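You operate a simulated robot arm through the tools that you are given. There is no shell and no other tool. Be economical: measure what you need, move in short steps, check, and stop when the job is done.

The job below is to be done with a simulated two-armed robot. You get a single attempt, and the scene is never put back.

## Task
Wash the lumpy sieve from the drawer in the olive tub.
Fine: it ends clean in the gap on the wooden rack; shut the drawer and latch it.
Where things are to end (x, y in the base frame): white sieve within 50 mm of [550, 430].

Only the result counts: the job must be done as asked and must still hold three seconds after the hand-in. Knocking over, shifting, dropping, spilling or breaking anything else fails it.

## Robot
Two 7-joint arms with two-finger grippers on one trunk, on a base that drives. Base frame: it is fixed to the floor where the robot stands at the start and does not move with it; the origin is under the middle of the robot, x ahead of it, y to its left, z up; the surface under the hand at the start is at about z = 780. Units: mm, degrees, N and s.
The left shoulder is at the start at [29, 163, 1206], the right one opposite. With the tool pointing down near the work surface each hand reaches from about 100 to 700 mm from the robot's upright axis, wherever it stands, measured 20 degrees to its own side. Places, roughly: drawer latch [500, 0, 1100]; sieve drawer [600, -100, 1100]; top of the wooden rack [500, 400, 900]. Payload 2.45 kg a hand.
Tool frame (each hand has its own): the origin (TCP) lies between the finger pads and is the grasp point; the fingertips stand 26 mm ahead of it; z points along the fingers, y is the line along which they close. Largest opening 96 mm; the body of the gripper starts 69 mm behind the TCP.
Orientation is that of the tool frame in the base frame, as [roll, pitch, yaw] about the fixed x, y, z axes, in that order (R = Rz(yaw) Ry(pitch) Rx(roll)). With the fingers straight down and closing along the base's y, the tool's x points along the base's -x, its y along +y and its z along -z.

## Interface
- The arms move only by the tool move_arm. It takes "left_increments", "right_increments" or both (then of equal length, played together; a hand with none holds still); each is a list of rows, each a list of 3 entries, a list of its own where there are three numbers: the opening, from 0 (shut) to 1 (fully open), then the shift along the tool's x, y, z in units of 25 mm (1.0 is 25 mm), then the turn, a rotation vector about the tool's x, y, z in units of 4 degrees (1.0 is 4 degrees). In form: [[grip, [tx, ty, tz], [rx, ry, rz]], ...]. A call has 1 to 8 rows; each row shifts and turns the commanded pose from where the row before left it, along the tool's axes as they then stand. A call with a number of a shift or a turn outside -1 to 1 is refused whole. Each row takes 0.2 s and may step no farther than 50 mm and 8.6 degrees from the row before; otherwise, or with a gripper value out of range, the whole call is refused. A pose out of reach is approached as far as the arm can. The call stops where the force on the tool passes 90 N (or 10 N more than at its start, if that is more) or the arm is blocked; 0.2 s more then pass. Each finger halts on what it meets, pressing with about 31 N; the grip force reading is that of the motor and also rises with nothing between the fingers. The clock runs only during rows and for 0.2 s after the last one: add rows that do not move to give the fingers time. It gives the time, the measured TCP pose, the force on the tool (base axes), the opening and the grip force at its end, in the units of the frame above (readings bear some noise), with the torque about the TCP (base axes, N m) and any sound that the robot's microphone picked up.
- Cameras (640 x 400 px; columns grow to the right, rows downward): "scene" is now at [64.4, 47.5, 1678.4]; the picture's right is [0.58, -0.81, -0.00], its down [-0.63, -0.45, -0.63] and it looks along [0.51, 0.37, -0.78] (base axes); focal length 260 px, centre (320, 200). "left" rides on the left gripper at [82, -3, -98] in its tool frame; the picture's right is [0.04, 1.00, 0.00], its down [-0.73, 0.03, -0.68] and it looks along [-0.68, 0.03, 0.73] (tool axes); focal length 256 px, centre (320, 200). "right" rides on the right gripper at [82, 3, -98] in its tool frame; the picture's right is [-0.04, 1.00, 0.00], its down [-0.73, -0.03, -0.68] and it looks along [-0.68, -0.03, 0.73] (tool axes); focal length 256 px, centre (320, 200). There is no depth. A picture from a camera that has moved, and an enlarged one, comes with that camera's place and axes in the base frame and with its lens.
- get_image(camera): a new picture of that camera. The clock stands still meanwhile.
- lift_body(by): slides the trunk up (or, below 0, down) by that many mm; the arms and the scene camera ride with it, the base frame stays. It gives what a move gives, with no picture.
- base_move(legs): drives the robot by 1 to 6 legs, each [ahead, left, turn to the left] in mm, mm and degrees, along the robot's own axes; the way and the turn of a leg run together, so that a leg with both is an arc; at most 1500 mm and 180 degrees a leg. The arms and the cameras ride along, it lands a little off, and it stops where it bumps. It gives what a move gives.
- aim_head(pan, tilt): turns the head with the scene camera to pan (to the left, within 120 degrees either way) and tilt (down, from -29 to 69), counted from straight ahead of the robot. It gives what a move gives.
- zoom(camera, box): a new picture of the part [left, top, right, bottom] of that camera's present view, enlarged. The clock stands still meanwhile.
- sign_off(): hands the job in; it is judged then, once.

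Work in short steps. Places have to be worked out from the pictures, the camera data and where the tool is seen: move nearer, look again, correct. Check each grasp and each placing, and mend what went wrong. You have 120 turns and 100 pictures in all, those below and enlarged ones among them. Open the grippers and draw the arms clear of the work before you hand the job in, unless the task says otherwise; then end with one line.

The tools are called as a command line: name --argument value ..., lists and objects as JSON in quotes. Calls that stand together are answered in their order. move_arm: Moves the arms, as the interface text tells. Its arguments: {"type":"object","properties":{"left_increments":{"type":"array","items":{"type":"array"}},"right_increments":{"type":"array","items":{"type":"array"}}},"required":[]} The other tools are called the same way: lift_body (by) slides the trunk up or down; base_move (legs) drives the base; aim_head (pan, tilt) turns the head that bears the scene camera; get_image (camera) takes a picture; zoom (camera, box) takes an enlarged picture of a part of a camera's view; sign_off () hands the job in.

At the start:

```text
time: 0.0
left_ee_pos: [330.3, 439.1, 1420.2]
left_orientation: [-179.9, -0.1, -180.0]
left_contact_force: [0.6, 0.4, 0.0]
left_moment: [0.01, 0.02, 0.01]
left_width: 95.9
left_grip_force: 0.1
right_ee_pos: [381.2, 45.2, 1448.1]
right_orientation: [180.0, -0.1, 179.8]
right_contact_force: [-0.1, 0.3, -1.3]
right_moment: [-0.02, 0.0, -0.02]
right_width: 95.9
right_grip_force: 0.0
trunk travel left (down, up): [-375.0, 192.0]
robot x, y, heading: [1.5, -1.8, 0.1]
head pan, tilt: [35.7, 50.7]
```

scene: 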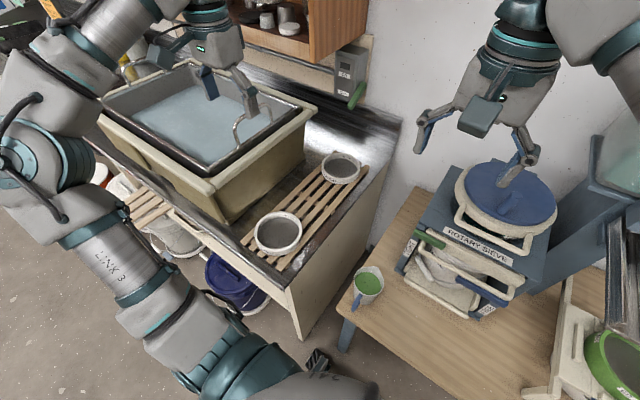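
right: 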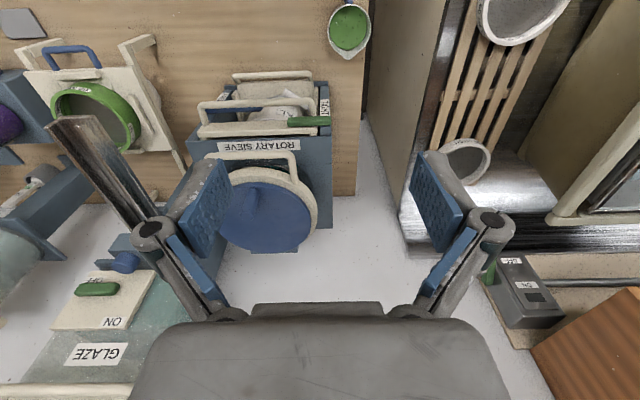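
left: 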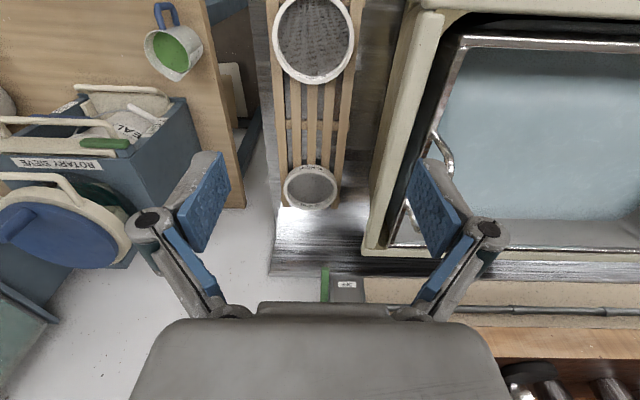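

The views show an olive tub with water, a wooden rack with two sieves and a gap, and a "ROTARY SIEVE" cabinet with a green latch. I'll take enlarged views of the cabinet and the rack.

zoom --camera "scene" --box '[380, 140, 580, 340]'

zoom --camera "right" --box '[170, 40, 370, 260]'

zoom --camera "scene" --box '[90, 30, 390, 290]'

```text
2.00 times, centred on (480, 240) of scene
camera zoom: at [64.4, 47.5, 1678.4], right [0.58, -0.81, 0.0], down [-0.63, -0.45, -0.63], along [0.51, 0.37, -0.78], focal length 520 px, centre (0, 120)
```

zoom: 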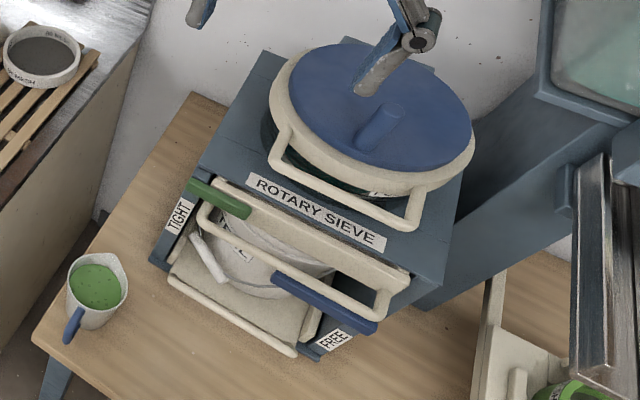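

```text
1.82 times, centred on (270, 150) of right
camera zoom: at [300.9, 49.7, 1547.1], right [0.04, 1.0, 0.0], down [0.73, -0.03, 0.68], along [0.68, -0.03, -0.73], focal length 465 px, centre (411, 291)
```

zoom: 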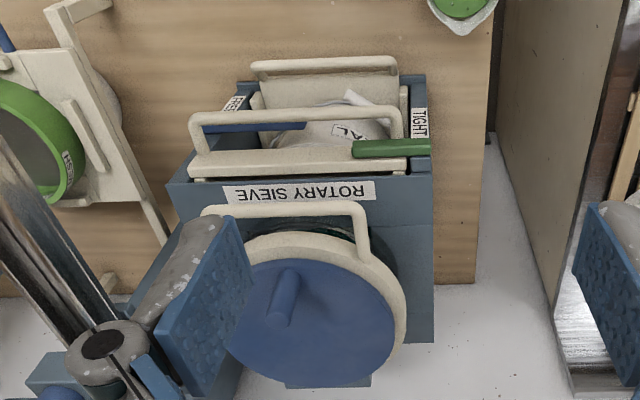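

```text
1.54 times, centred on (240, 160) of scene
camera zoom: at [64.4, 47.5, 1678.4], right [0.58, -0.81, 0.0], down [-0.63, -0.45, -0.63], along [0.51, 0.37, -0.78], focal length 400 px, centre (443, 262)
```

zoom: 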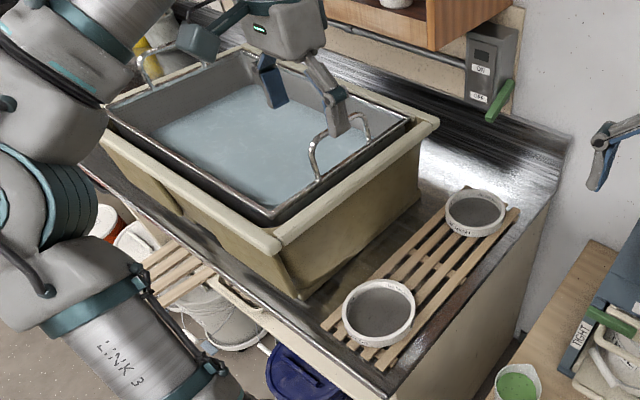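

The rack sieves sit near (361,438) and (749,436), so the gap is around the target. I turn the head to the cabinet to study the drawer and latch.

aim_head --pan -5 --tilt 45

get_image --camera "scene"

zoom --camera "left" --box '[0, 60, 160, 180]'

zoom --camera "right" --box '[470, 220, 570, 340]'

```text
time: 1.1
left_ee_pos: [326.8, 448.2, 1418.8]
left_orientation: [-179.7, 0.1, -179.9]
left_contact_force: [-0.3, 0.4, 0.4]
left_moment: [-0.03, 0.03, 0.01]
left_width: 96.1
left_grip_force: 0.1
right_ee_pos: [377.6, 56.1, 1449.1]
right_orientation: [-179.7, 0.1, 180.0]
right_contact_force: [-0.7, -0.2, 0.4]
right_moment: [-0.05, 0.0, 0.0]
right_width: 96.0
right_grip_force: 0.0
trunk travel left (down, up): [-375.0, 192.0]
robot x, y, heading: [-2.4, 6.3, 0.0]
head pan, tilt: [-5.0, 45.0]
```

```text
93 pictures are left
camera scene: at [83.0, 4.9, 1686.2], right [-0.09, -1.0, 0.01], down [-0.71, 0.06, -0.71], along [0.7, -0.06, -0.71], focal length 260 px, centre (320, 200)
```

scene: 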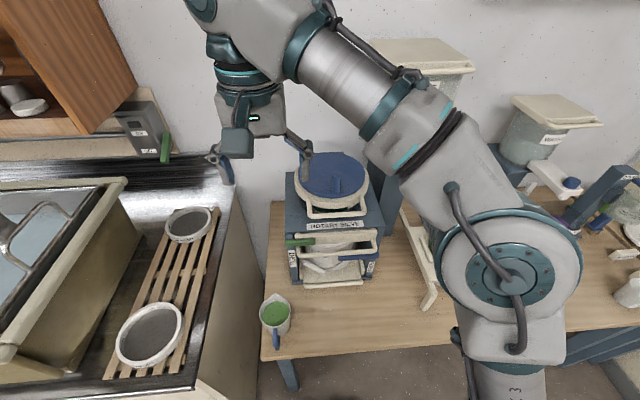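

```text
3.33 times, centred on (80, 120) of left
camera zoom: at [246.5, 445.8, 1518.1], right [-0.04, 1.0, -0.01], down [0.73, 0.03, 0.68], along [0.68, 0.02, -0.73], focal length 853 px, centre (1120, 467)
```

zoom: 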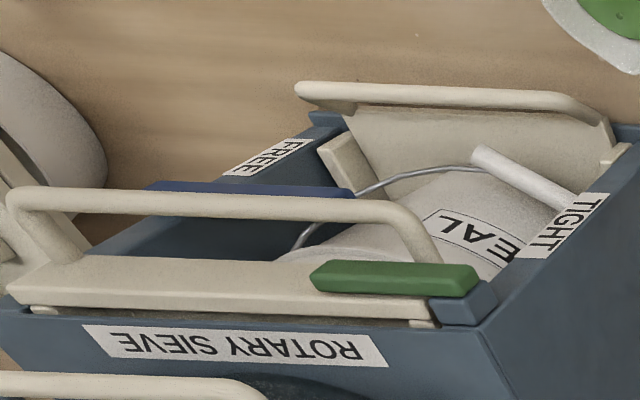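

```text
3.33 times, centred on (520, 280) of right
camera zoom: at [298.1, 58.5, 1547.5], right [0.04, 1.0, -0.01], down [0.73, -0.03, 0.68], along [0.68, -0.03, -0.73], focal length 853 px, centre (-347, -67)
```

zoom: 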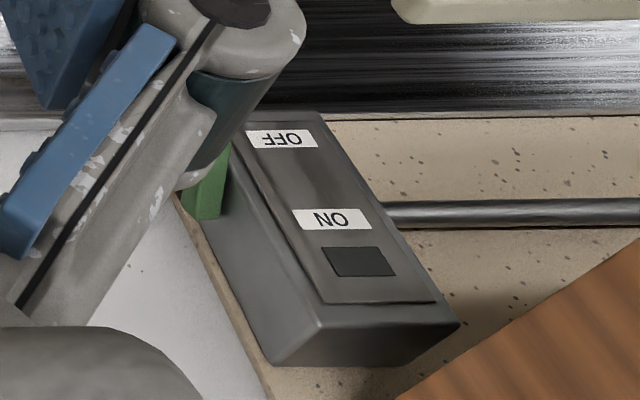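

The cabinet front is around x≈520, its label near (555,-93,1100), and the latch on the left. I'll lower the right hand in front of the drawer for a closer view.

move_arm --right_increments '[[0.5, [0.4, -0.7, 1], [0, 0, 0]], [0.5, [0.4, -0.7, 1], [0, 0, 0]], [0.5, [0.4, -0.7, 1], [0, 0, 0]], [0.5, [0.4, -0.7, 1], [0, 0, 0]], [0.5, [0.4, -0.7, 1], [0, 0, 0]], [0.5, [0.4, -0.7, 1], [0, 0, 0]], [0.5, [0.4, -0.7, 1], [0, 0, 0]], [0.5, [0.4, -0.7, 1], [0, 0, 0]]]'

get_image --camera "right"

get_image --camera "scene"

```text
time: 2.9
left_ee_pos: [327.9, 439.8, 1421.8]
left_orientation: [-180.0, 0.0, -180.0]
left_contact_force: [0.4, 0.6, -0.3]
left_moment: [0.03, 0.02, -0.03]
left_width: 96.2
left_grip_force: 0.0
right_ee_pos: [299.7, -94.7, 1249.7]
right_orientation: [179.9, 0.0, -179.9]
right_contact_force: [-0.1, -0.5, -0.1]
right_moment: [-0.02, -0.02, 0.03]
right_width: 47.9
right_grip_force: 0.0
trunk travel left (down, up): [-375.0, 192.0]
robot x, y, heading: [-0.4, -1.3, 0.1]
head pan, tilt: [-5.0, 45.0]
```

```text
90 pictures are left
camera right: at [218.4, -92.6, 1348.1], right [0.04, 1.0, 0.0], down [0.73, -0.03, 0.68], along [0.68, -0.03, -0.73], focal length 256 px, centre (320, 200)
```

right: 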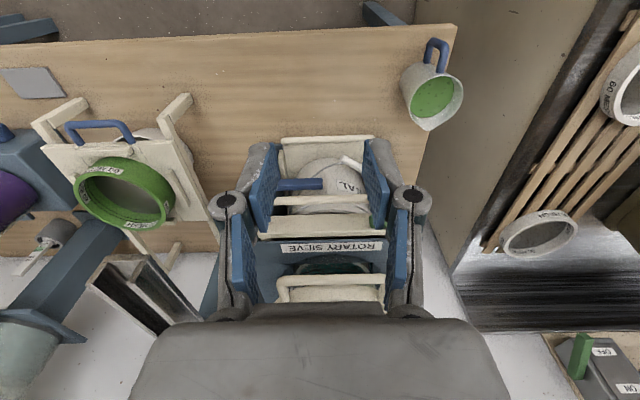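

```text
89 pictures are left
camera scene: at [83.6, -8.8, 1686.1], right [-0.09, -1.0, 0.0], down [-0.71, 0.06, -0.7], along [0.7, -0.06, -0.71], focal length 260 px, centre (320, 200)
```

scene: 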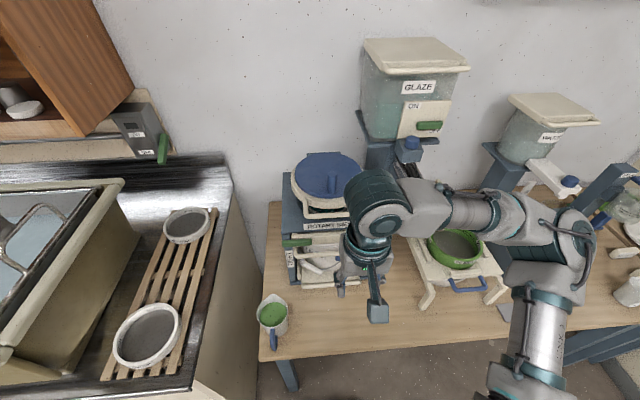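

The hand's fingers frame the drawer now. I zoom in on it from this camera.

zoom --camera "right" --box '[230, 120, 410, 320]'

zoom --camera "scene" --box '[260, 140, 380, 300]'

```text
2.00 times, centred on (320, 220) of right
camera zoom: at [218.4, -92.6, 1348.1], right [0.04, 1.0, 0.0], down [0.73, -0.03, 0.68], along [0.68, -0.03, -0.73], focal length 512 px, centre (320, 160)
```

zoom: 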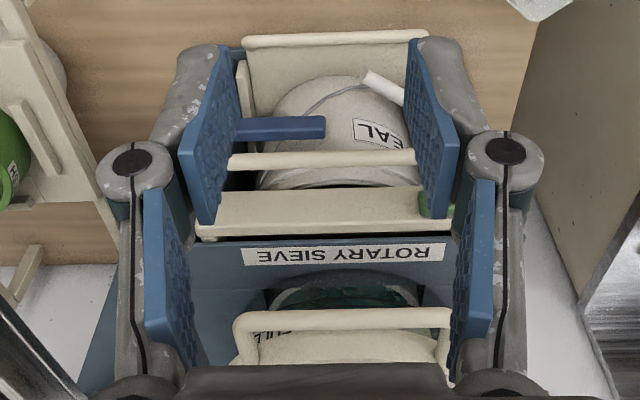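

```text
2.50 times, centred on (320, 220) of scene
camera zoom: at [83.6, -8.8, 1686.1], right [-0.09, -1.0, 0.0], down [-0.71, 0.06, -0.7], along [0.7, -0.06, -0.71], focal length 650 px, centre (320, 150)
```

zoom: 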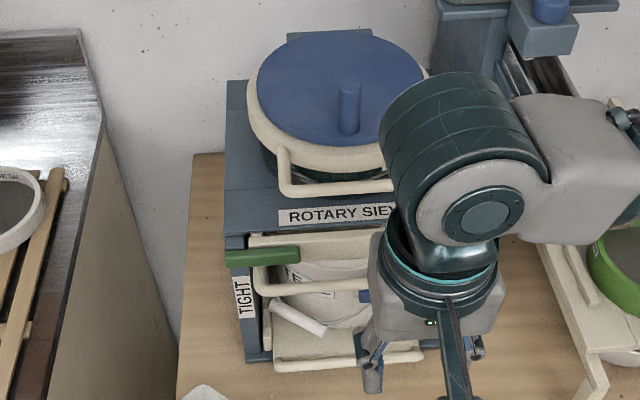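

I need a frontal view. I'll move the right hand aside to the right and then lower the trunk.

move_arm --right_increments '[[0.5, [0.5, -1, -0.8], [0, 0, 0]], [0.5, [0.5, -1, -0.8], [0, 0, 0]], [0.5, [0.5, -1, -0.8], [0, 0, 0]], [0.5, [0, -1, -0.8], [0, 0, 0]], [0.5, [0, -1, -0.8], [0, 0, 0]], [0.5, [0, -1, -0.8], [0, 0, 0]], [0.5, [0, -1, -0.8], [0, 0, 0]], [0.5, [0, -1, -0.8], [0, 0, 0]]]'

lift_body --by -220

aim_head --pan -10 --tilt 38

get_image --camera "scene"

```text
time: 4.7
left_ee_pos: [329.8, 431.8, 1424.3]
left_orientation: [179.7, -0.2, -180.0]
left_contact_force: [-0.1, -0.4, 0.0]
left_moment: [0.04, 0.01, 0.04]
left_width: 96.0
left_grip_force: 0.0
right_ee_pos: [273.8, -278.1, 1384.8]
right_orientation: [179.6, 0.1, 179.9]
right_contact_force: [0.5, 0.3, 0.7]
right_moment: [0.0, -0.01, -0.01]
right_width: 48.1
right_grip_force: 0.1
right hand out of reach, approached as far as the arm can: row 7, 8
trunk travel left (down, up): [-375.0, 192.0]
robot x, y, heading: [-1.6, 2.2, 0.1]
head pan, tilt: [-5.0, 45.0]
```

```text
time: 7.0
left_ee_pos: [326.4, 441.2, 1201.6]
left_orientation: [-179.9, 0.1, 179.9]
left_contact_force: [0.0, 0.3, -0.1]
left_moment: [0.01, -0.02, 0.01]
left_width: 95.9
left_grip_force: 0.1
right_ee_pos: [353.0, -268.2, 1103.2]
right_orientation: [-180.0, -12.8, -179.9]
right_contact_force: [-0.1, -0.6, 0.1]
right_moment: [0.0, -0.03, 0.01]
right_width: 48.2
right_grip_force: 0.0
trunk travel left (down, up): [-155.0, 412.0]
robot x, y, heading: [-1.6, -0.2, -0.1]
head pan, tilt: [-5.0, 45.0]
```

```text
time: 7.7
left_ee_pos: [327.1, 441.5, 1200.5]
left_orientation: [-179.8, 0.1, -180.0]
left_contact_force: [0.4, 0.0, 0.5]
left_moment: [0.0, 0.02, 0.01]
left_width: 96.1
left_grip_force: 0.0
right_ee_pos: [353.5, -268.3, 1103.3]
right_orientation: [-179.9, -12.9, -179.9]
right_contact_force: [-0.6, 0.0, -0.2]
right_moment: [-0.02, -0.03, 0.01]
right_width: 48.1
right_grip_force: 0.0
trunk travel left (down, up): [-155.0, 412.0]
robot x, y, heading: [-0.7, 4.2, -0.0]
head pan, tilt: [-10.0, 38.0]
```

```text
86 pictures are left
camera scene: at [235.0, -10.3, 1466.3], right [-0.17, -0.98, 0.0], down [-0.61, 0.11, -0.79], along [0.77, -0.14, -0.62], focal length 260 px, centre (320, 200)
```

scene: 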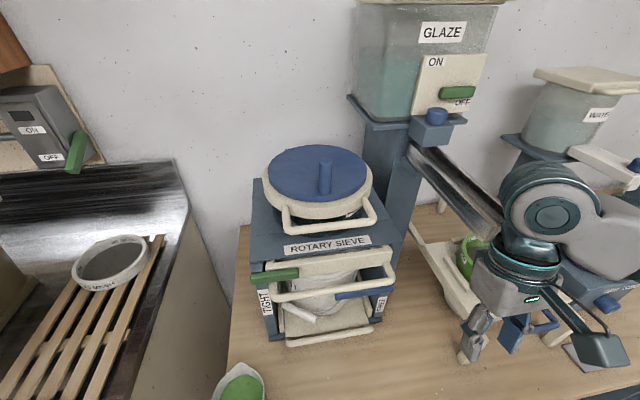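

Better. The trunk leans forward as it lowers; I zoom in on the drawer front.

zoom --camera "scene" --box '[235, 130, 415, 360]'

zoom --camera "scene" --box '[245, 220, 405, 350]'

get_image --camera "left"

```text
1.74 times, centred on (325, 245) of scene
camera zoom: at [235.0, -10.3, 1466.3], right [-0.17, -0.98, 0.0], down [-0.61, 0.11, -0.79], along [0.77, -0.14, -0.62], focal length 452 px, centre (311, 122)
```

zoom: 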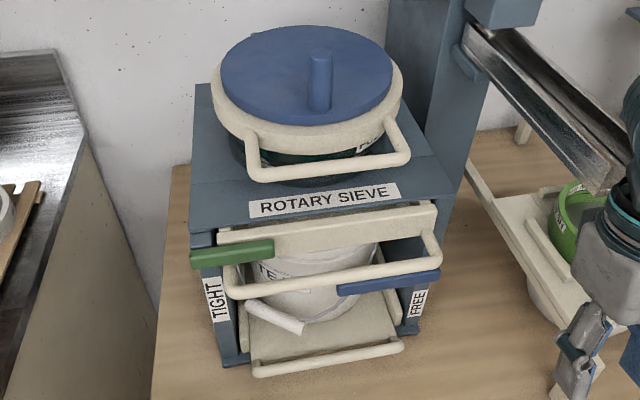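

```text
3.08 times, centred on (325, 285) of scene
camera zoom: at [235.0, -10.3, 1466.3], right [-0.17, -0.98, 0.0], down [-0.61, 0.11, -0.79], along [0.77, -0.14, -0.62], focal length 800 px, centre (305, -62)
```

zoom: 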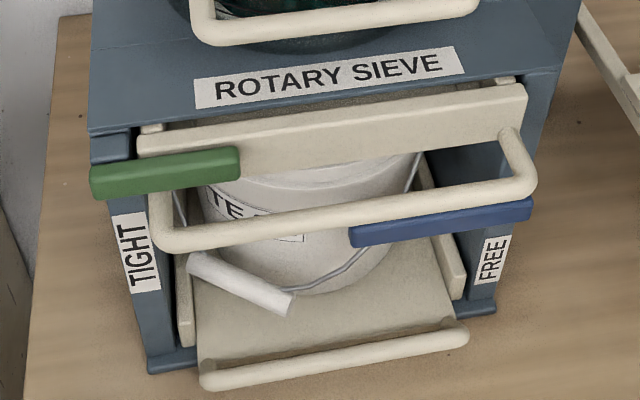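

```text
83 pictures are left
camera left: at [246.3, 438.8, 1299.8], right [-0.04, 1.0, 0.0], down [0.73, 0.03, 0.68], along [0.68, 0.03, -0.73], focal length 256 px, centre (320, 200)
```

left: 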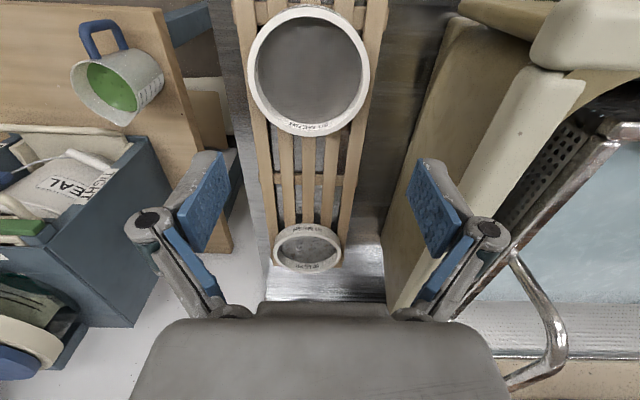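

The upper drawer (pale board with D-handle) has a green lever at "TIGHT" over its left corner; the blue bar sits lower on the right post. To understand the latch I'll tilt the right hand forward so that its camera looks horizontally at the front.

move_arm --right_increments '[[0.5, [0, 0.4, -0.4], [0, -1, 0]], [0.5, [0, 0.4, -0.4], [0, -1, 0]], [0.5, [0, 0.4, -0.4], [0, -1, 0]], [0.5, [0, 0.4, -0.3], [0, -1, 0]], [0.5, [0, 0.4, -0.3], [0, -1, 0]], [0.5, [0, 0.4, -0.3], [0, -1, 0]], [0.5, [0, 0.4, -0.3], [0, -1, 0]], [0.5, [0, 0.4, -0.3], [0, -1, 0]]]'

move_arm --right_increments '[[0.5, [0, 0.4, 0], [0, -1, 0]], [0.5, [0, 0.4, 0], [0, -1, 0]], [0.5, [0, 0.4, 0], [0, -1, 0]], [0.5, [0, 0.4, 0], [0, -1, 0]], [0.5, [0, 0.4, 0], [0, -1, 0]], [0.5, [0, 0.4, 0], [0, -1, 0]], [0.5, [0, 0.4, 0], [0, -0.5, 0]], [0.5, [0, 0.4, 0], [0, 0, 0]]]'

get_image --camera "right"

```text
time: 9.5
left_ee_pos: [329.1, 440.4, 1202.2]
left_orientation: [-179.9, -0.1, 179.9]
left_contact_force: [-0.6, -0.3, -0.2]
left_moment: [-0.04, 0.01, 0.0]
left_width: 96.5
left_grip_force: 0.0
right_ee_pos: [353.5, -189.3, 1169.8]
right_orientation: [179.9, 19.1, 180.0]
right_contact_force: [-0.4, -0.4, 0.7]
right_moment: [0.02, 0.0, -0.01]
right_width: 48.1
right_grip_force: 0.1
trunk travel left (down, up): [-155.0, 412.0]
robot x, y, heading: [-2.5, 0.8, 0.0]
head pan, tilt: [-10.0, 38.0]
```

```text
time: 11.3
left_ee_pos: [327.4, 440.5, 1200.6]
left_orientation: [-179.9, -0.1, 179.9]
left_contact_force: [0.6, -0.2, 0.4]
left_moment: [-0.01, -0.02, 0.0]
left_width: 96.3
left_grip_force: 0.1
right_ee_pos: [352.4, -109.3, 1169.7]
right_orientation: [180.0, 45.1, 179.9]
right_contact_force: [0.6, 0.8, -0.1]
right_moment: [0.01, 0.0, 0.0]
right_width: 48.1
right_grip_force: 0.1
trunk travel left (down, up): [-155.0, 412.0]
robot x, y, heading: [-3.8, -2.9, -0.0]
head pan, tilt: [-10.0, 38.0]
```

```text
82 pictures are left
camera right: at [226.9, -106.1, 1181.2], right [0.03, 1.0, 0.03], down [0.04, -0.03, 1.0], along [1.0, -0.03, -0.04], focal length 256 px, centre (320, 200)
```

right: 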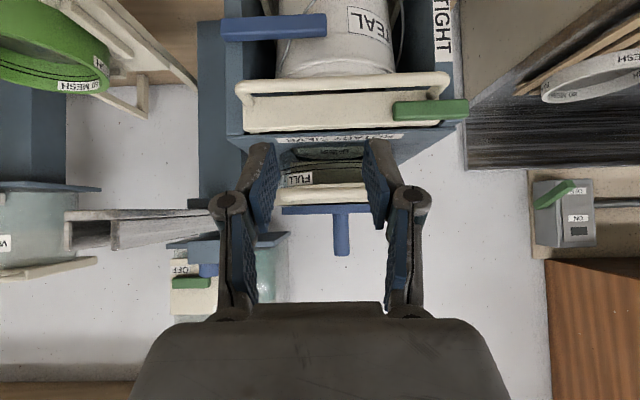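

I now have a near-frontal view; zooming on the drawer front.

zoom --camera "right" --box '[190, 0, 490, 190]'

```text
2.11 times, centred on (340, 95) of right
camera zoom: at [226.9, -106.1, 1181.2], right [0.03, 1.0, 0.03], down [0.04, -0.03, 1.0], along [1.0, -0.03, -0.04], focal length 539 px, centre (278, 421)
```

zoom: 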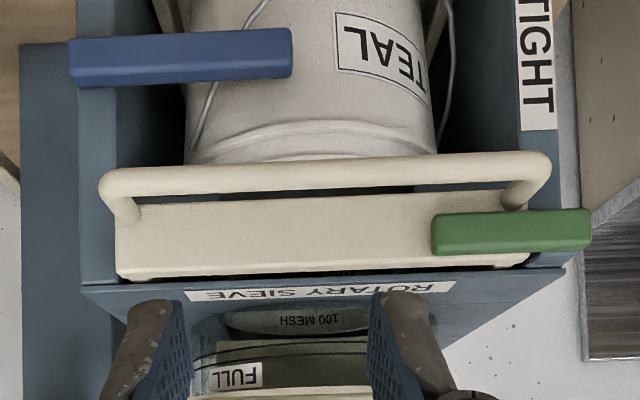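

The green lever (≈(528,19,1062), 90 mm long) overlaps the drawer board; the handle's left leg is just below it. I zoom further for a pivot detail.

zoom --camera "right" --box '[370, 60, 490, 150]'

zoom --camera "scene" --box '[245, 250, 325, 310]'

zoom --camera "right" --box '[190, 0, 310, 80]'

```text
4.44 times, centred on (430, 105) of right
camera zoom: at [226.9, -106.1, 1181.2], right [0.03, 1.0, 0.03], down [0.04, -0.03, 1.0], along [1.0, -0.03, -0.04], focal length 1138 px, centre (-169, 622)
```

zoom: 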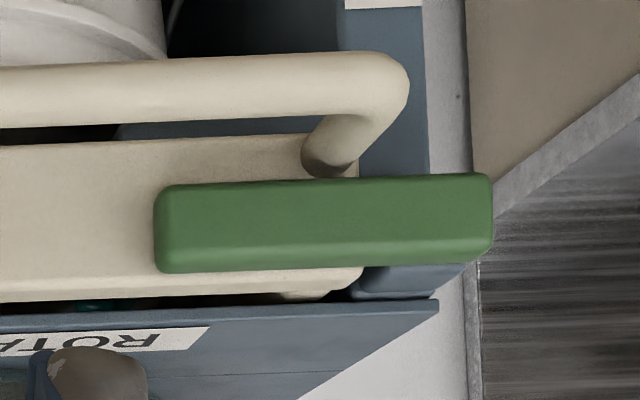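

```text
6.67 times, centred on (285, 280) of scene
camera zoom: at [235.3, -11.2, 1466.2], right [-0.17, -0.98, 0.0], down [-0.61, 0.11, -0.79], along [0.77, -0.14, -0.62], focal length 1732 px, centre (553, -333)
```

zoom: 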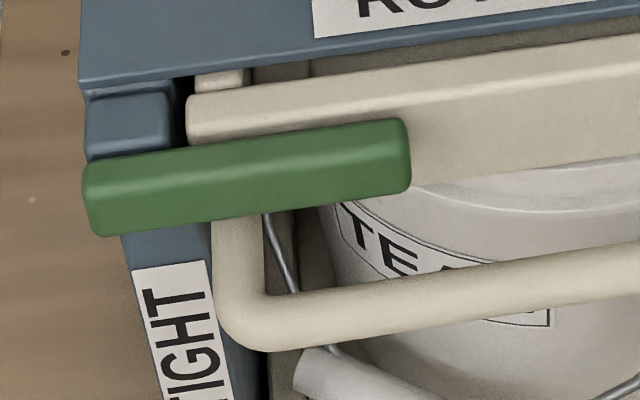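

```text
5.00 times, centred on (250, 40) of right
camera zoom: at [226.9, -106.1, 1181.2], right [0.03, 1.0, 0.03], down [0.04, -0.03, 1.0], along [1.0, -0.03, -0.04], focal length 1280 px, centre (670, 1000)
```

zoom: 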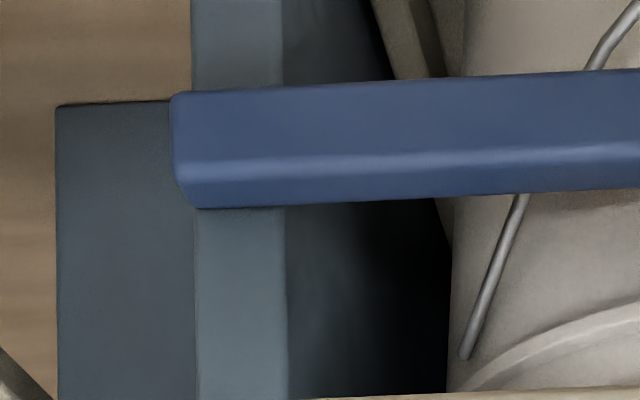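

The lever sits just above the handle leg, so it can only swing up (or slide left). I'll yaw the forward-tilted closed hand 45° to the left so that a finger can come under the lever's inner end as a wedge, and approach in front of it.

move_arm --right_increments '[[0, [0, 0, 0], [-1, 0, -1]], [0, [0, 0, 0], [-1, 0, -1]], [0, [0, 0, 0], [-1, 0, -1]], [0, [0, 0, 0], [-1, 0, -1]], [0, [0, 0, 0], [-1, 0, -1]], [0, [0, 0, 0], [-1, 0, -1]], [0, [0, 0, 0], [-1, 0, -1]], [0, [0, 0, 0], [-1, 0, -1]]]'

move_arm --right_increments '[[0, [-0.115, -0.83, 0.95], [0, 0, 0]], [0, [-0.115, -0.83, 0.95], [0, 0, 0]], [0, [-0.115, -0.83, 0.95], [0, 0, 0]], [0, [-0.115, -0.83, 0.95], [0, 0, 0]]]'

get_image --camera "scene"

get_image --camera "right"

```text
time: 13.1
left_ee_pos: [328.2, 440.2, 1201.3]
left_orientation: [-179.9, 0.0, 179.9]
left_contact_force: [0.0, 0.3, -0.4]
left_moment: [0.01, 0.01, -0.01]
left_width: 96.2
left_grip_force: 0.1
right_ee_pos: [352.8, -109.7, 1168.1]
right_orientation: [-179.9, 45.1, -134.6]
right_contact_force: [-0.6, 0.2, -0.2]
right_moment: [0.01, -0.01, 0.01]
right_width: 0.0
right_grip_force: 28.6
trunk travel left (down, up): [-155.0, 412.0]
robot x, y, heading: [2.0, -1.0, -0.1]
head pan, tilt: [-10.0, 38.0]
```

```text
time: 14.1
left_ee_pos: [330.3, 440.1, 1200.6]
left_orientation: [-180.0, 0.0, -180.0]
left_contact_force: [0.3, 0.0, 0.1]
left_moment: [0.0, 0.03, 0.01]
left_width: 96.0
left_grip_force: 0.1
right_ee_pos: [467.0, -115.9, 1108.7]
right_orientation: [179.9, 45.1, -134.9]
right_contact_force: [-0.4, 0.3, 0.1]
right_moment: [-0.03, 0.01, 0.0]
right_width: 0.3
right_grip_force: 28.5
trunk travel left (down, up): [-155.0, 412.0]
robot x, y, heading: [-4.1, -0.3, 0.3]
head pan, tilt: [-10.0, 38.0]
```

```text
77 pictures are left
camera scene: at [237.6, -12.8, 1465.7], right [-0.17, -0.98, 0.0], down [-0.61, 0.11, -0.78], along [0.77, -0.14, -0.62], focal length 260 px, centre (320, 200)
```

scene: 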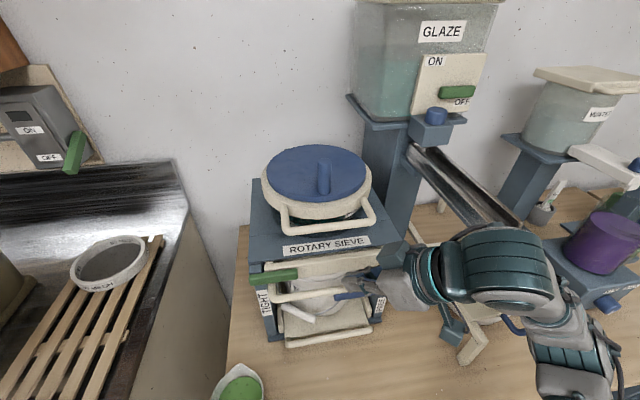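

```text
76 pictures are left
camera right: at [376.2, -203.1, 1120.8], right [-0.69, 0.72, 0.03], down [0.05, 0.01, 1.0], along [0.72, 0.69, -0.04], focal length 256 px, centre (320, 200)
```

right: 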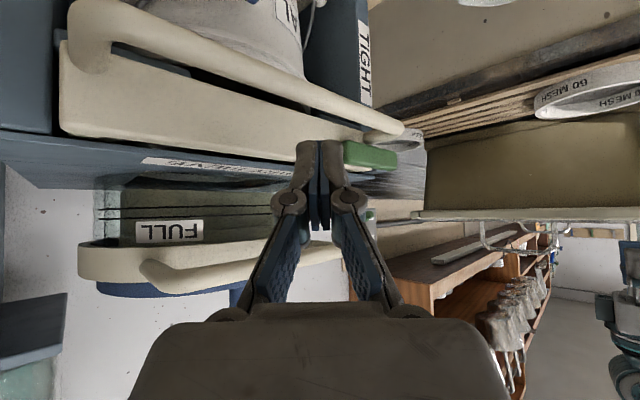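

Hand is placed to the right of the lever; zooming to check finger versus handle and lever.

zoom --camera "right" --box '[240, 80, 440, 230]'

zoom --camera "scene" --box '[245, 220, 405, 350]'

```text
2.67 times, centred on (340, 155) of right
camera zoom: at [376.2, -203.1, 1120.8], right [-0.69, 0.72, 0.03], down [0.05, 0.01, 1.0], along [0.72, 0.69, -0.04], focal length 683 px, centre (267, 320)
```

zoom: 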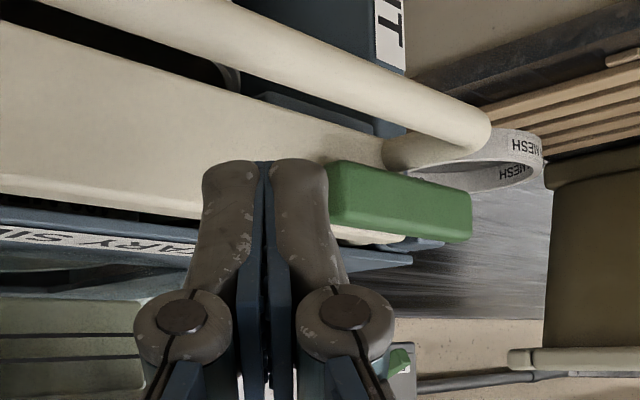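

```text
3.08 times, centred on (325, 285) of scene
camera zoom: at [237.6, -12.8, 1465.7], right [-0.17, -0.98, 0.0], down [-0.61, 0.11, -0.78], along [0.77, -0.14, -0.62], focal length 800 px, centre (305, -62)
```

zoom: 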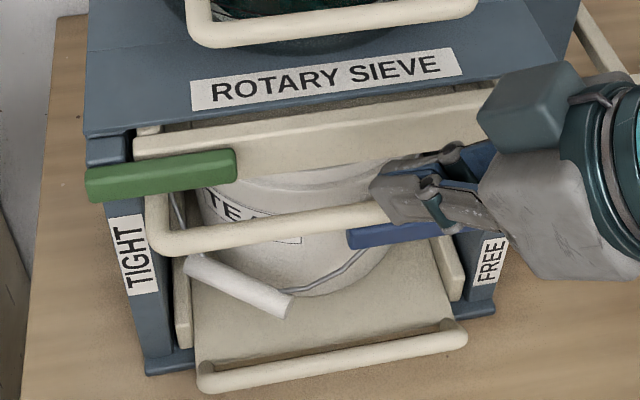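

Lever centre confirmed near (530,19,1067). I advance the fingertip 80 mm along the tool axis, into the handle loop to the right of the lever.

move_arm --right_increments '[[0, [0, 0, 0.8], [0, 0, 0]], [0, [0, 0, 0.8], [0, 0, 0]], [0, [0, 0, 0.8], [0, 0, 0]], [0, [0, 0, 0.8], [0, 0, 0]]]'

zoom --camera "right" --box '[220, 60, 460, 230]'

zoom --camera "scene" --box '[245, 220, 405, 350]'

```text
time: 15.1
left_ee_pos: [328.4, 436.4, 1202.5]
left_orientation: [179.9, -0.1, 179.9]
left_contact_force: [-0.3, 1.0, 0.7]
left_moment: [-0.03, -0.01, 0.01]
left_width: 96.2
left_grip_force: 0.1
right_ee_pos: [505.7, -81.3, 1070.2]
right_orientation: [-179.5, 47.5, -135.0]
right_contact_force: [2.6, -1.0, 5.9]
right_moment: [-0.16, 0.37, 0.17]
right_width: 0.1
right_grip_force: 28.9
trunk travel left (down, up): [-155.0, 412.0]
robot x, y, heading: [-4.8, -1.6, -0.2]
head pan, tilt: [-10.0, 38.0]
stopped in row 4 (right hand): the force on the tool passed its limit at 92 N (the readings are from after the stop); the commanded pose is now the measured one
```

```text
2.35 times, centred on (340, 145) of right
camera zoom: at [413.7, -169.4, 1076.2], right [-0.68, 0.73, 0.02], down [0.01, -0.02, 1.0], along [0.73, 0.68, 0.0], focal length 602 px, centre (273, 329)
```

zoom: 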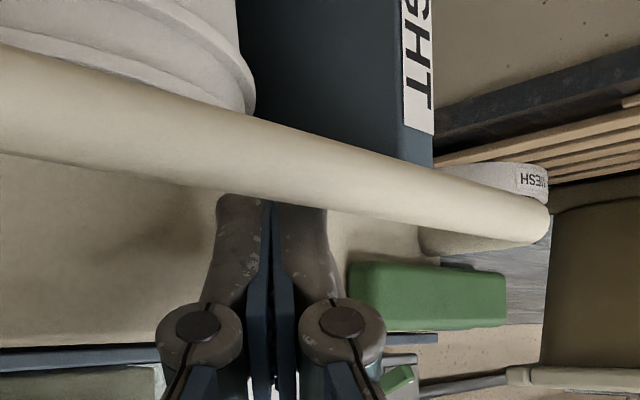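

```text
3.08 times, centred on (325, 285) of scene
camera zoom: at [231.7, -19.0, 1466.7], right [-0.18, -0.98, 0.0], down [-0.61, 0.11, -0.79], along [0.78, -0.14, -0.62], focal length 800 px, centre (305, -62)
```

zoom: 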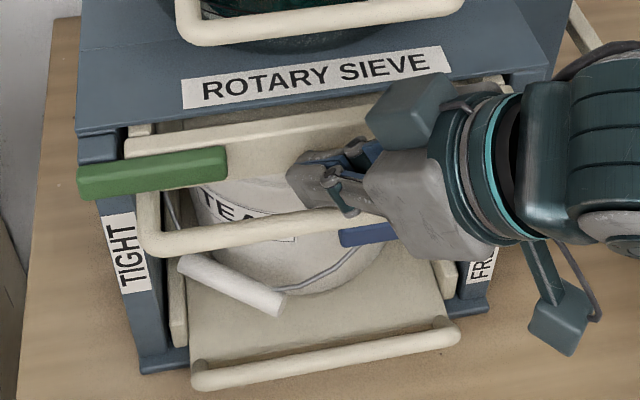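

The tip touched the board (contact at x≈535). I back off slightly, lower the tip, and slide it left towards the lever's underside.

move_arm --right_increments '[[0, [0.66, 0.27, 0.27], [0, 0, 0]], [0, [-0.3, 0.42, 0.3], [0, 0, 0]], [0, [-0.3, 0.42, 0.3], [0, 0, 0]]]'

zoom --camera "right" --box '[220, 60, 460, 230]'

zoom --camera "scene" --box '[245, 220, 405, 350]'

```text
time: 15.6
left_ee_pos: [331.6, 440.1, 1200.0]
left_orientation: [-179.8, 0.1, -180.0]
left_contact_force: [-0.9, -0.8, 0.0]
left_moment: [0.01, 0.01, 0.02]
left_width: 96.0
left_grip_force: 0.1
right_ee_pos: [508.2, -79.1, 1063.2]
right_orientation: [-179.2, 49.4, -136.3]
right_contact_force: [28.4, 7.2, 11.7]
right_moment: [0.21, -0.33, -0.29]
right_width: 0.2
right_grip_force: 28.3
trunk travel left (down, up): [-155.0, 412.0]
robot x, y, heading: [-0.1, -2.4, -0.0]
head pan, tilt: [-10.0, 38.0]
stopped in row 2 (right hand): the force on the tool passed its limit at 101 N (the readings are from after the stop); the commanded pose is now the measured one
```

```text
2.35 times, centred on (340, 145) of right
camera zoom: at [414.5, -165.0, 1066.4], right [-0.66, 0.75, 0.02], down [-0.01, -0.04, 1.0], along [0.75, 0.66, 0.04], focal length 602 px, centre (273, 329)
```

zoom: 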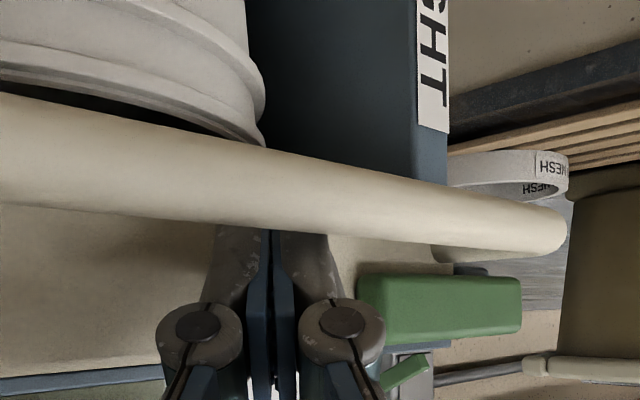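

```text
3.08 times, centred on (325, 285) of scene
camera zoom: at [244.7, -9.2, 1464.4], right [-0.17, -0.98, 0.0], down [-0.61, 0.1, -0.78], along [0.77, -0.14, -0.62], focal length 800 px, centre (305, -62)
```

zoom: 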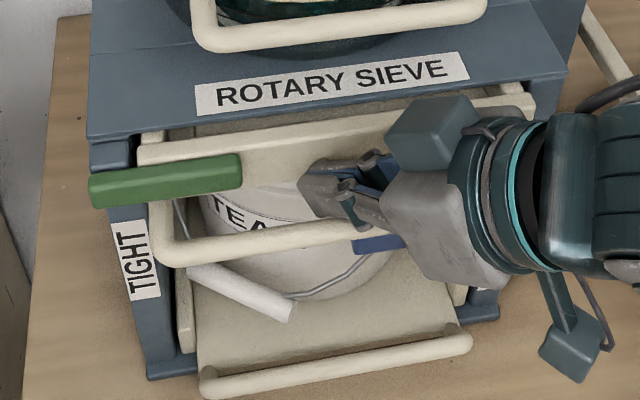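

The finger is snug between bar and board. I raise it slightly to unload, then nudge left in small steps against the lever's end.

move_arm --right_increments '[[0, [-0.35, 0.08, -0.35], [0, 0, 0]], [0, [-0.25, 0.35, 0.25], [0, 0, 0]]]'

```text
time: 16.2
left_ee_pos: [326.8, 438.1, 1201.4]
left_orientation: [179.9, 0.2, 179.9]
left_contact_force: [1.2, -0.4, -0.6]
left_moment: [-0.01, 0.01, -0.05]
left_width: 96.1
left_grip_force: 0.0
right_ee_pos: [500.3, -68.9, 1077.9]
right_orientation: [-179.2, 49.0, -135.9]
right_contact_force: [0.8, -0.2, -0.4]
right_moment: [0.02, 0.01, 0.02]
right_width: 0.0
right_grip_force: 28.6
trunk travel left (down, up): [-155.0, 412.0]
robot x, y, heading: [2.7, -1.4, -0.2]
head pan, tilt: [-10.0, 38.0]
```

Free of contact. I lower 10 mm and move left in small steps, watching force.

move_arm --right_increments '[[0, [0.2, -0.11, 0.36], [0, 0, 0]], [0, [-0.25, 0.35, 0.25], [0, 0, 0]], [0, [-0.25, 0.35, 0.25], [0, 0, 0]]]'

zoom --camera "right" --box '[220, 60, 460, 230]'

```text
time: 17.0
left_ee_pos: [325.9, 437.3, 1203.7]
left_orientation: [179.9, 0.3, 179.9]
left_contact_force: [-0.3, -0.5, -0.2]
left_moment: [0.0, 0.0, 0.01]
left_width: 95.8
left_grip_force: 0.2
right_ee_pos: [505.9, -44.6, 1069.1]
right_orientation: [-179.0, 49.2, -135.9]
right_contact_force: [-3.5, -4.5, -0.4]
right_moment: [-0.01, 0.03, -0.01]
right_width: 0.0
right_grip_force: 28.1
trunk travel left (down, up): [-155.0, 412.0]
robot x, y, heading: [1.7, -2.5, -0.1]
head pan, tilt: [-10.0, 38.0]
```

```text
2.35 times, centred on (340, 145) of right
camera zoom: at [411.9, -129.9, 1071.7], right [-0.67, 0.74, 0.02], down [-0.01, -0.04, 1.0], along [0.74, 0.67, 0.03], focal length 602 px, centre (273, 329)
```

zoom: 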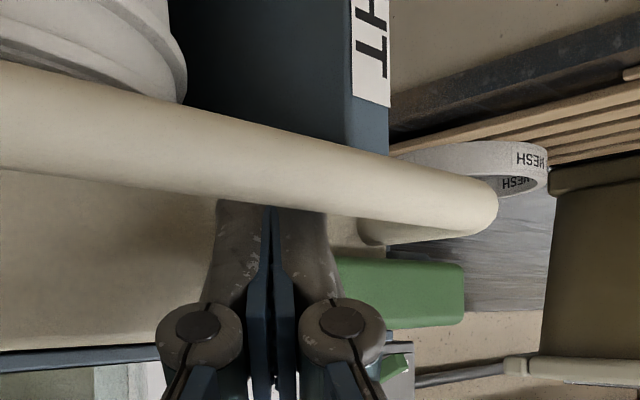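

Light contact with the lever end (force about −4 N in y). I push another 12 mm left.

move_arm --right_increments '[[0, [-0.12, 0.17, 0.12], [0, 0, 0]], [0, [-0.12, 0.17, 0.12], [0, 0, 0]], [0, [-0.12, 0.17, 0.12], [0, 0, 0]]]'

zoom --camera "scene" --box '[245, 220, 405, 350]'

```text
time: 17.8
left_ee_pos: [324.2, 422.7, 1208.0]
left_orientation: [179.3, 0.2, 179.7]
left_contact_force: [1.1, 0.9, -0.6]
left_moment: [-0.02, 0.0, 0.01]
left_width: 96.3
left_grip_force: 0.1
right_ee_pos: [505.2, -42.9, 1070.1]
right_orientation: [-179.5, 49.4, -136.8]
right_contact_force: [-21.4, -59.8, -3.0]
right_moment: [-0.41, 0.22, -0.62]
right_width: 0.0
right_grip_force: 28.4
trunk travel left (down, up): [-155.0, 412.0]
robot x, y, heading: [-0.2, 2.8, -0.3]
head pan, tilt: [-10.0, 38.0]
```

```text
3.08 times, centred on (325, 285) of scene
camera zoom: at [233.6, -43.5, 1466.2], right [-0.18, -0.98, -0.02], down [-0.61, 0.12, -0.78], along [0.77, -0.13, -0.62], focal length 800 px, centre (305, -62)
```

zoom: 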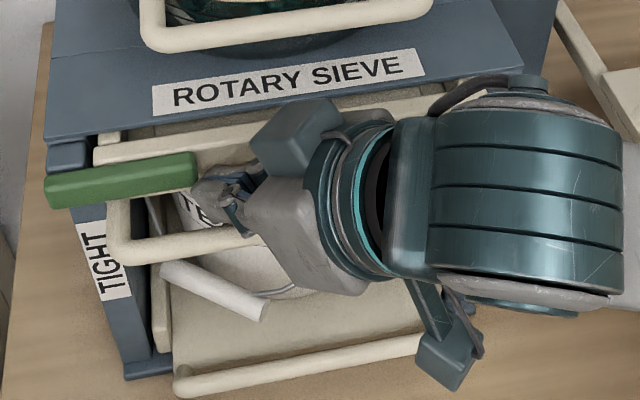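

A 60 N leftward push doesn't slide it, so it isn't a slider to the left. I back out and yaw further so the finger can go in flatter, sideways beneath the lever and lift it.

move_arm --right_increments '[[0, [0.3, -0.42, -0.3], [0, 0, 0]], [0, [0, 0, -1], [0, 0, 0]], [0, [0, 0, -1], [0, 0, 0]], [0, [0, 0, -1], [0, 0, 0]]]'

move_arm --right_increments '[[0, [0, 0, 0], [-0.9, 0, -1]], [0, [0, 0, 0], [-0.9, 0, -1]], [0, [0, 0, 0], [-0.9, 0, -1]], [0, [0, 0, 0], [-0.9, 0, -1]], [0, [0, 0, 0], [-0.9, 0, -1]], [0, [0, 0, 0], [-0.9, 0, -1]], [0, [0, 0, 0], [0, -1, 0]], [0, [0, 0, 0], [0, -1, 0]]]'

get_image --camera "scene"

```text
time: 18.8
left_ee_pos: [326.2, 424.0, 1207.3]
left_orientation: [179.3, 0.3, 179.9]
left_contact_force: [0.2, 0.1, -0.3]
left_moment: [-0.03, 0.0, 0.0]
left_width: 95.9
left_grip_force: 0.0
right_ee_pos: [465.1, -92.8, 1118.1]
right_orientation: [-179.7, 49.4, -136.3]
right_contact_force: [1.5, 0.7, 0.3]
right_moment: [0.01, -0.02, 0.04]
right_width: 0.0
right_grip_force: 28.3
trunk travel left (down, up): [-155.0, 412.0]
robot x, y, heading: [3.3, -1.2, 0.1]
head pan, tilt: [-10.0, 38.0]
```

```text
time: 20.6
left_ee_pos: [321.9, 434.7, 1205.6]
left_orientation: [179.9, 0.5, 179.9]
left_contact_force: [0.8, -0.1, -0.2]
left_moment: [0.0, 0.02, -0.02]
left_width: 96.2
left_grip_force: 0.0
right_ee_pos: [461.1, -83.8, 1119.4]
right_orientation: [-171.8, 55.7, -97.8]
right_contact_force: [0.1, 0.6, -0.7]
right_moment: [0.02, 0.01, 0.0]
right_width: 0.1
right_grip_force: 28.8
trunk travel left (down, up): [-155.0, 412.0]
robot x, y, heading: [-0.4, 1.3, 0.1]
head pan, tilt: [-10.0, 38.0]
```

```text
67 pictures are left
camera scene: at [232.0, -17.7, 1467.6], right [-0.18, -0.98, 0.0], down [-0.61, 0.11, -0.79], along [0.78, -0.14, -0.62], focal length 260 px, centre (320, 200)
```

scene: 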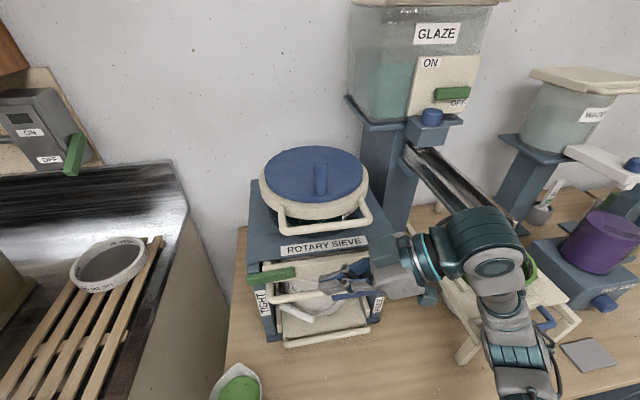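

Tool axis is now about (0.25,0.79,−0.56). I move the tip into the loop and under the lever end, targeting tip (514,−30,1038).

move_arm --right_increments '[[0, [0.5, -0.63, 0.2], [0, 0, 0]], [0, [0.5, -0.63, 0.2], [0, 0, 0]], [0, [0.11, 0.01, 0.867], [0, 0, 0]], [0, [0.11, 0.01, 0.867], [0, 0, 0]], [0, [0.11, 0.01, 0.867], [0, 0, 0]]]'

zoom --camera "scene" --box '[245, 220, 405, 350]'

get_image --camera "right"

```text
time: 21.8
left_ee_pos: [306.9, 433.2, 1210.8]
left_orientation: [179.9, 1.3, 179.7]
left_contact_force: [0.5, 0.6, 0.3]
left_moment: [-0.03, 0.03, -0.01]
left_width: 96.1
left_grip_force: 0.2
right_ee_pos: [492.0, -53.1, 1075.3]
right_orientation: [-168.3, 57.4, -95.2]
right_contact_force: [-12.5, -29.0, 78.7]
right_moment: [0.36, -0.07, 0.28]
right_width: 6.0
right_grip_force: 28.4
trunk travel left (down, up): [-155.0, 412.0]
robot x, y, heading: [5.9, 1.5, -0.1]
head pan, tilt: [-10.0, 38.0]
```

```text
3.08 times, centred on (325, 285) of scene
camera zoom: at [202.5, -17.9, 1473.5], right [-0.18, -0.98, 0.0], down [-0.59, 0.11, -0.8], along [0.79, -0.14, -0.6], focal length 800 px, centre (305, -62)
```

zoom: 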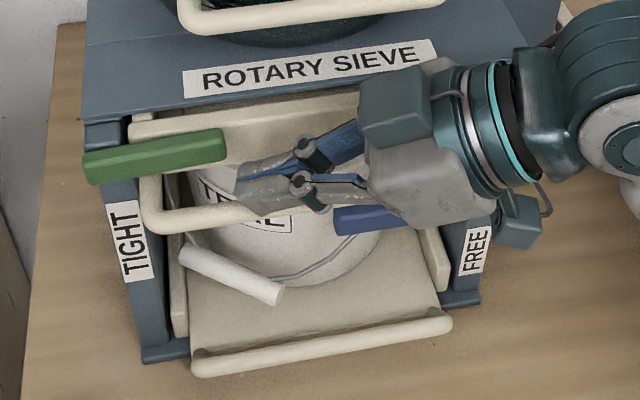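

```text
65 pictures are left
camera right: at [459.7, -175.8, 1057.8], right [-0.96, 0.28, -0.08], down [-0.12, -0.16, 0.98], along [0.26, 0.95, 0.19], focal length 256 px, centre (320, 200)
```

right: 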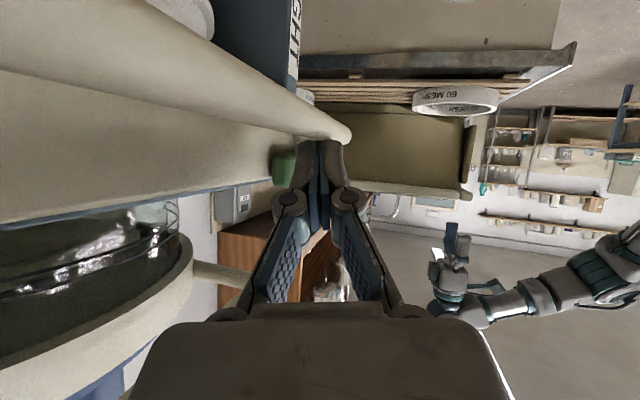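

The finger landed on the handle bar, so it needs more +x. I lift 60 mm, shift +x, and look before going down vertically.

move_arm --right_increments '[[0, [-0.66, -0.064, -0.447], [0, 0, 0]], [0, [-0.66, -0.064, -0.447], [0, 0, 0]], [0, [-0.66, -0.064, -0.447], [0, 0, 0]], [0, [0.32, -0.38, -0.42], [0, 0, 0]]]'

zoom --camera "scene" --box '[245, 220, 405, 350]'

get_image --camera "right"

```text
time: 22.8
left_ee_pos: [326.4, 438.6, 1202.6]
left_orientation: [-179.9, 0.2, -179.9]
left_contact_force: [0.2, 0.3, -0.2]
left_moment: [-0.03, -0.06, 0.0]
left_width: 96.1
left_grip_force: 0.0
right_ee_pos: [518.5, -61.1, 1110.4]
right_orientation: [-172.4, 55.5, -98.5]
right_contact_force: [0.7, -1.0, 0.3]
right_moment: [0.07, -0.02, 0.03]
right_width: 0.0
right_grip_force: 28.8
trunk travel left (down, up): [-155.0, 412.0]
robot x, y, heading: [5.2, -0.1, 0.3]
head pan, tilt: [-10.0, 38.0]
```

```text
3.08 times, centred on (325, 285) of scene
camera zoom: at [237.8, -9.2, 1466.3], right [-0.17, -0.98, 0.0], down [-0.61, 0.1, -0.79], along [0.77, -0.14, -0.62], focal length 800 px, centre (305, -62)
```

zoom: 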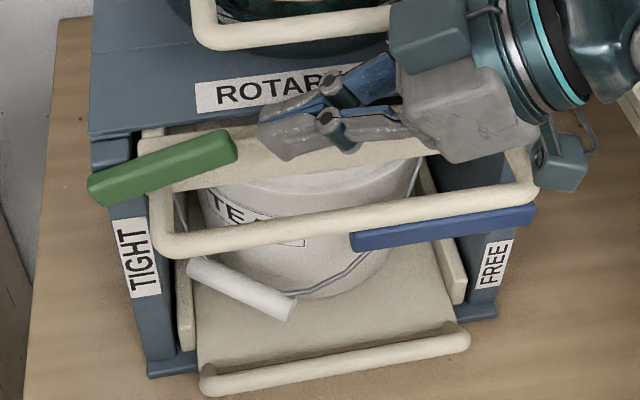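

```text
63 pictures are left
camera right: at [486.2, -184.0, 1099.1], right [-0.96, 0.28, -0.04], down [-0.08, -0.13, 0.99], along [0.27, 0.95, 0.15], focal length 256 px, centre (320, 200)
```

right: 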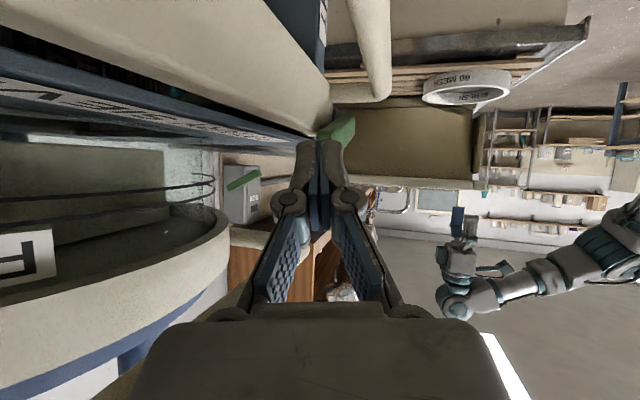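

The lever has swung up by about 15° — it turns upward. I go back down, reach further left under its raised end, and lift.

move_arm --right_increments '[[0, [0.69, 0.13, 0.25], [0, 0, 0]], [0, [0.69, 0.13, 0.25], [0, 0, 0]], [0, [-0.56, 0.25, 0.79], [0, 0, 0]], [0, [-0.72, -0.04, -0.37], [0, 0, 0]], [0, [-0.72, -0.04, -0.37], [0, 0, 0]]]'

zoom --camera "scene" --box '[245, 200, 405, 330]'

```text
time: 24.0
left_ee_pos: [328.8, 434.6, 1202.0]
left_orientation: [180.0, 0.3, 180.0]
left_contact_force: [0.5, -0.6, 0.0]
left_moment: [0.03, -0.04, 0.0]
left_width: 95.9
left_grip_force: 0.1
right_ee_pos: [514.2, -42.0, 1114.3]
right_orientation: [-172.6, 55.7, -98.4]
right_contact_force: [-0.3, 0.3, 0.6]
right_moment: [-0.03, -0.02, -0.01]
right_width: 0.0
right_grip_force: 28.1
trunk travel left (down, up): [-155.0, 412.0]
robot x, y, heading: [3.4, -1.5, -0.4]
head pan, tilt: [-10.0, 38.0]
```

```text
3.08 times, centred on (325, 265) of scene
camera zoom: at [241.9, -17.4, 1465.1], right [-0.17, -0.98, 0.0], down [-0.61, 0.11, -0.78], along [0.77, -0.14, -0.62], focal length 800 px, centre (305, 0)
```

zoom: 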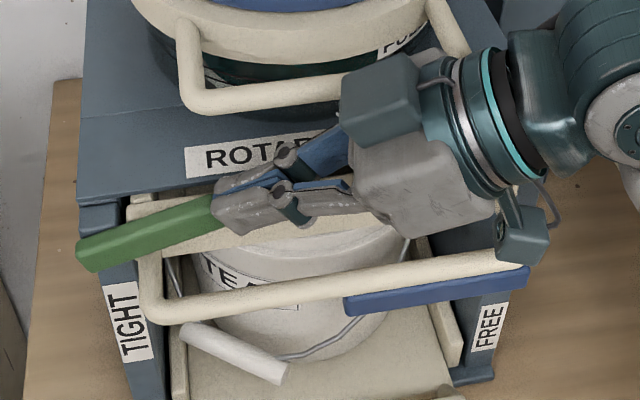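

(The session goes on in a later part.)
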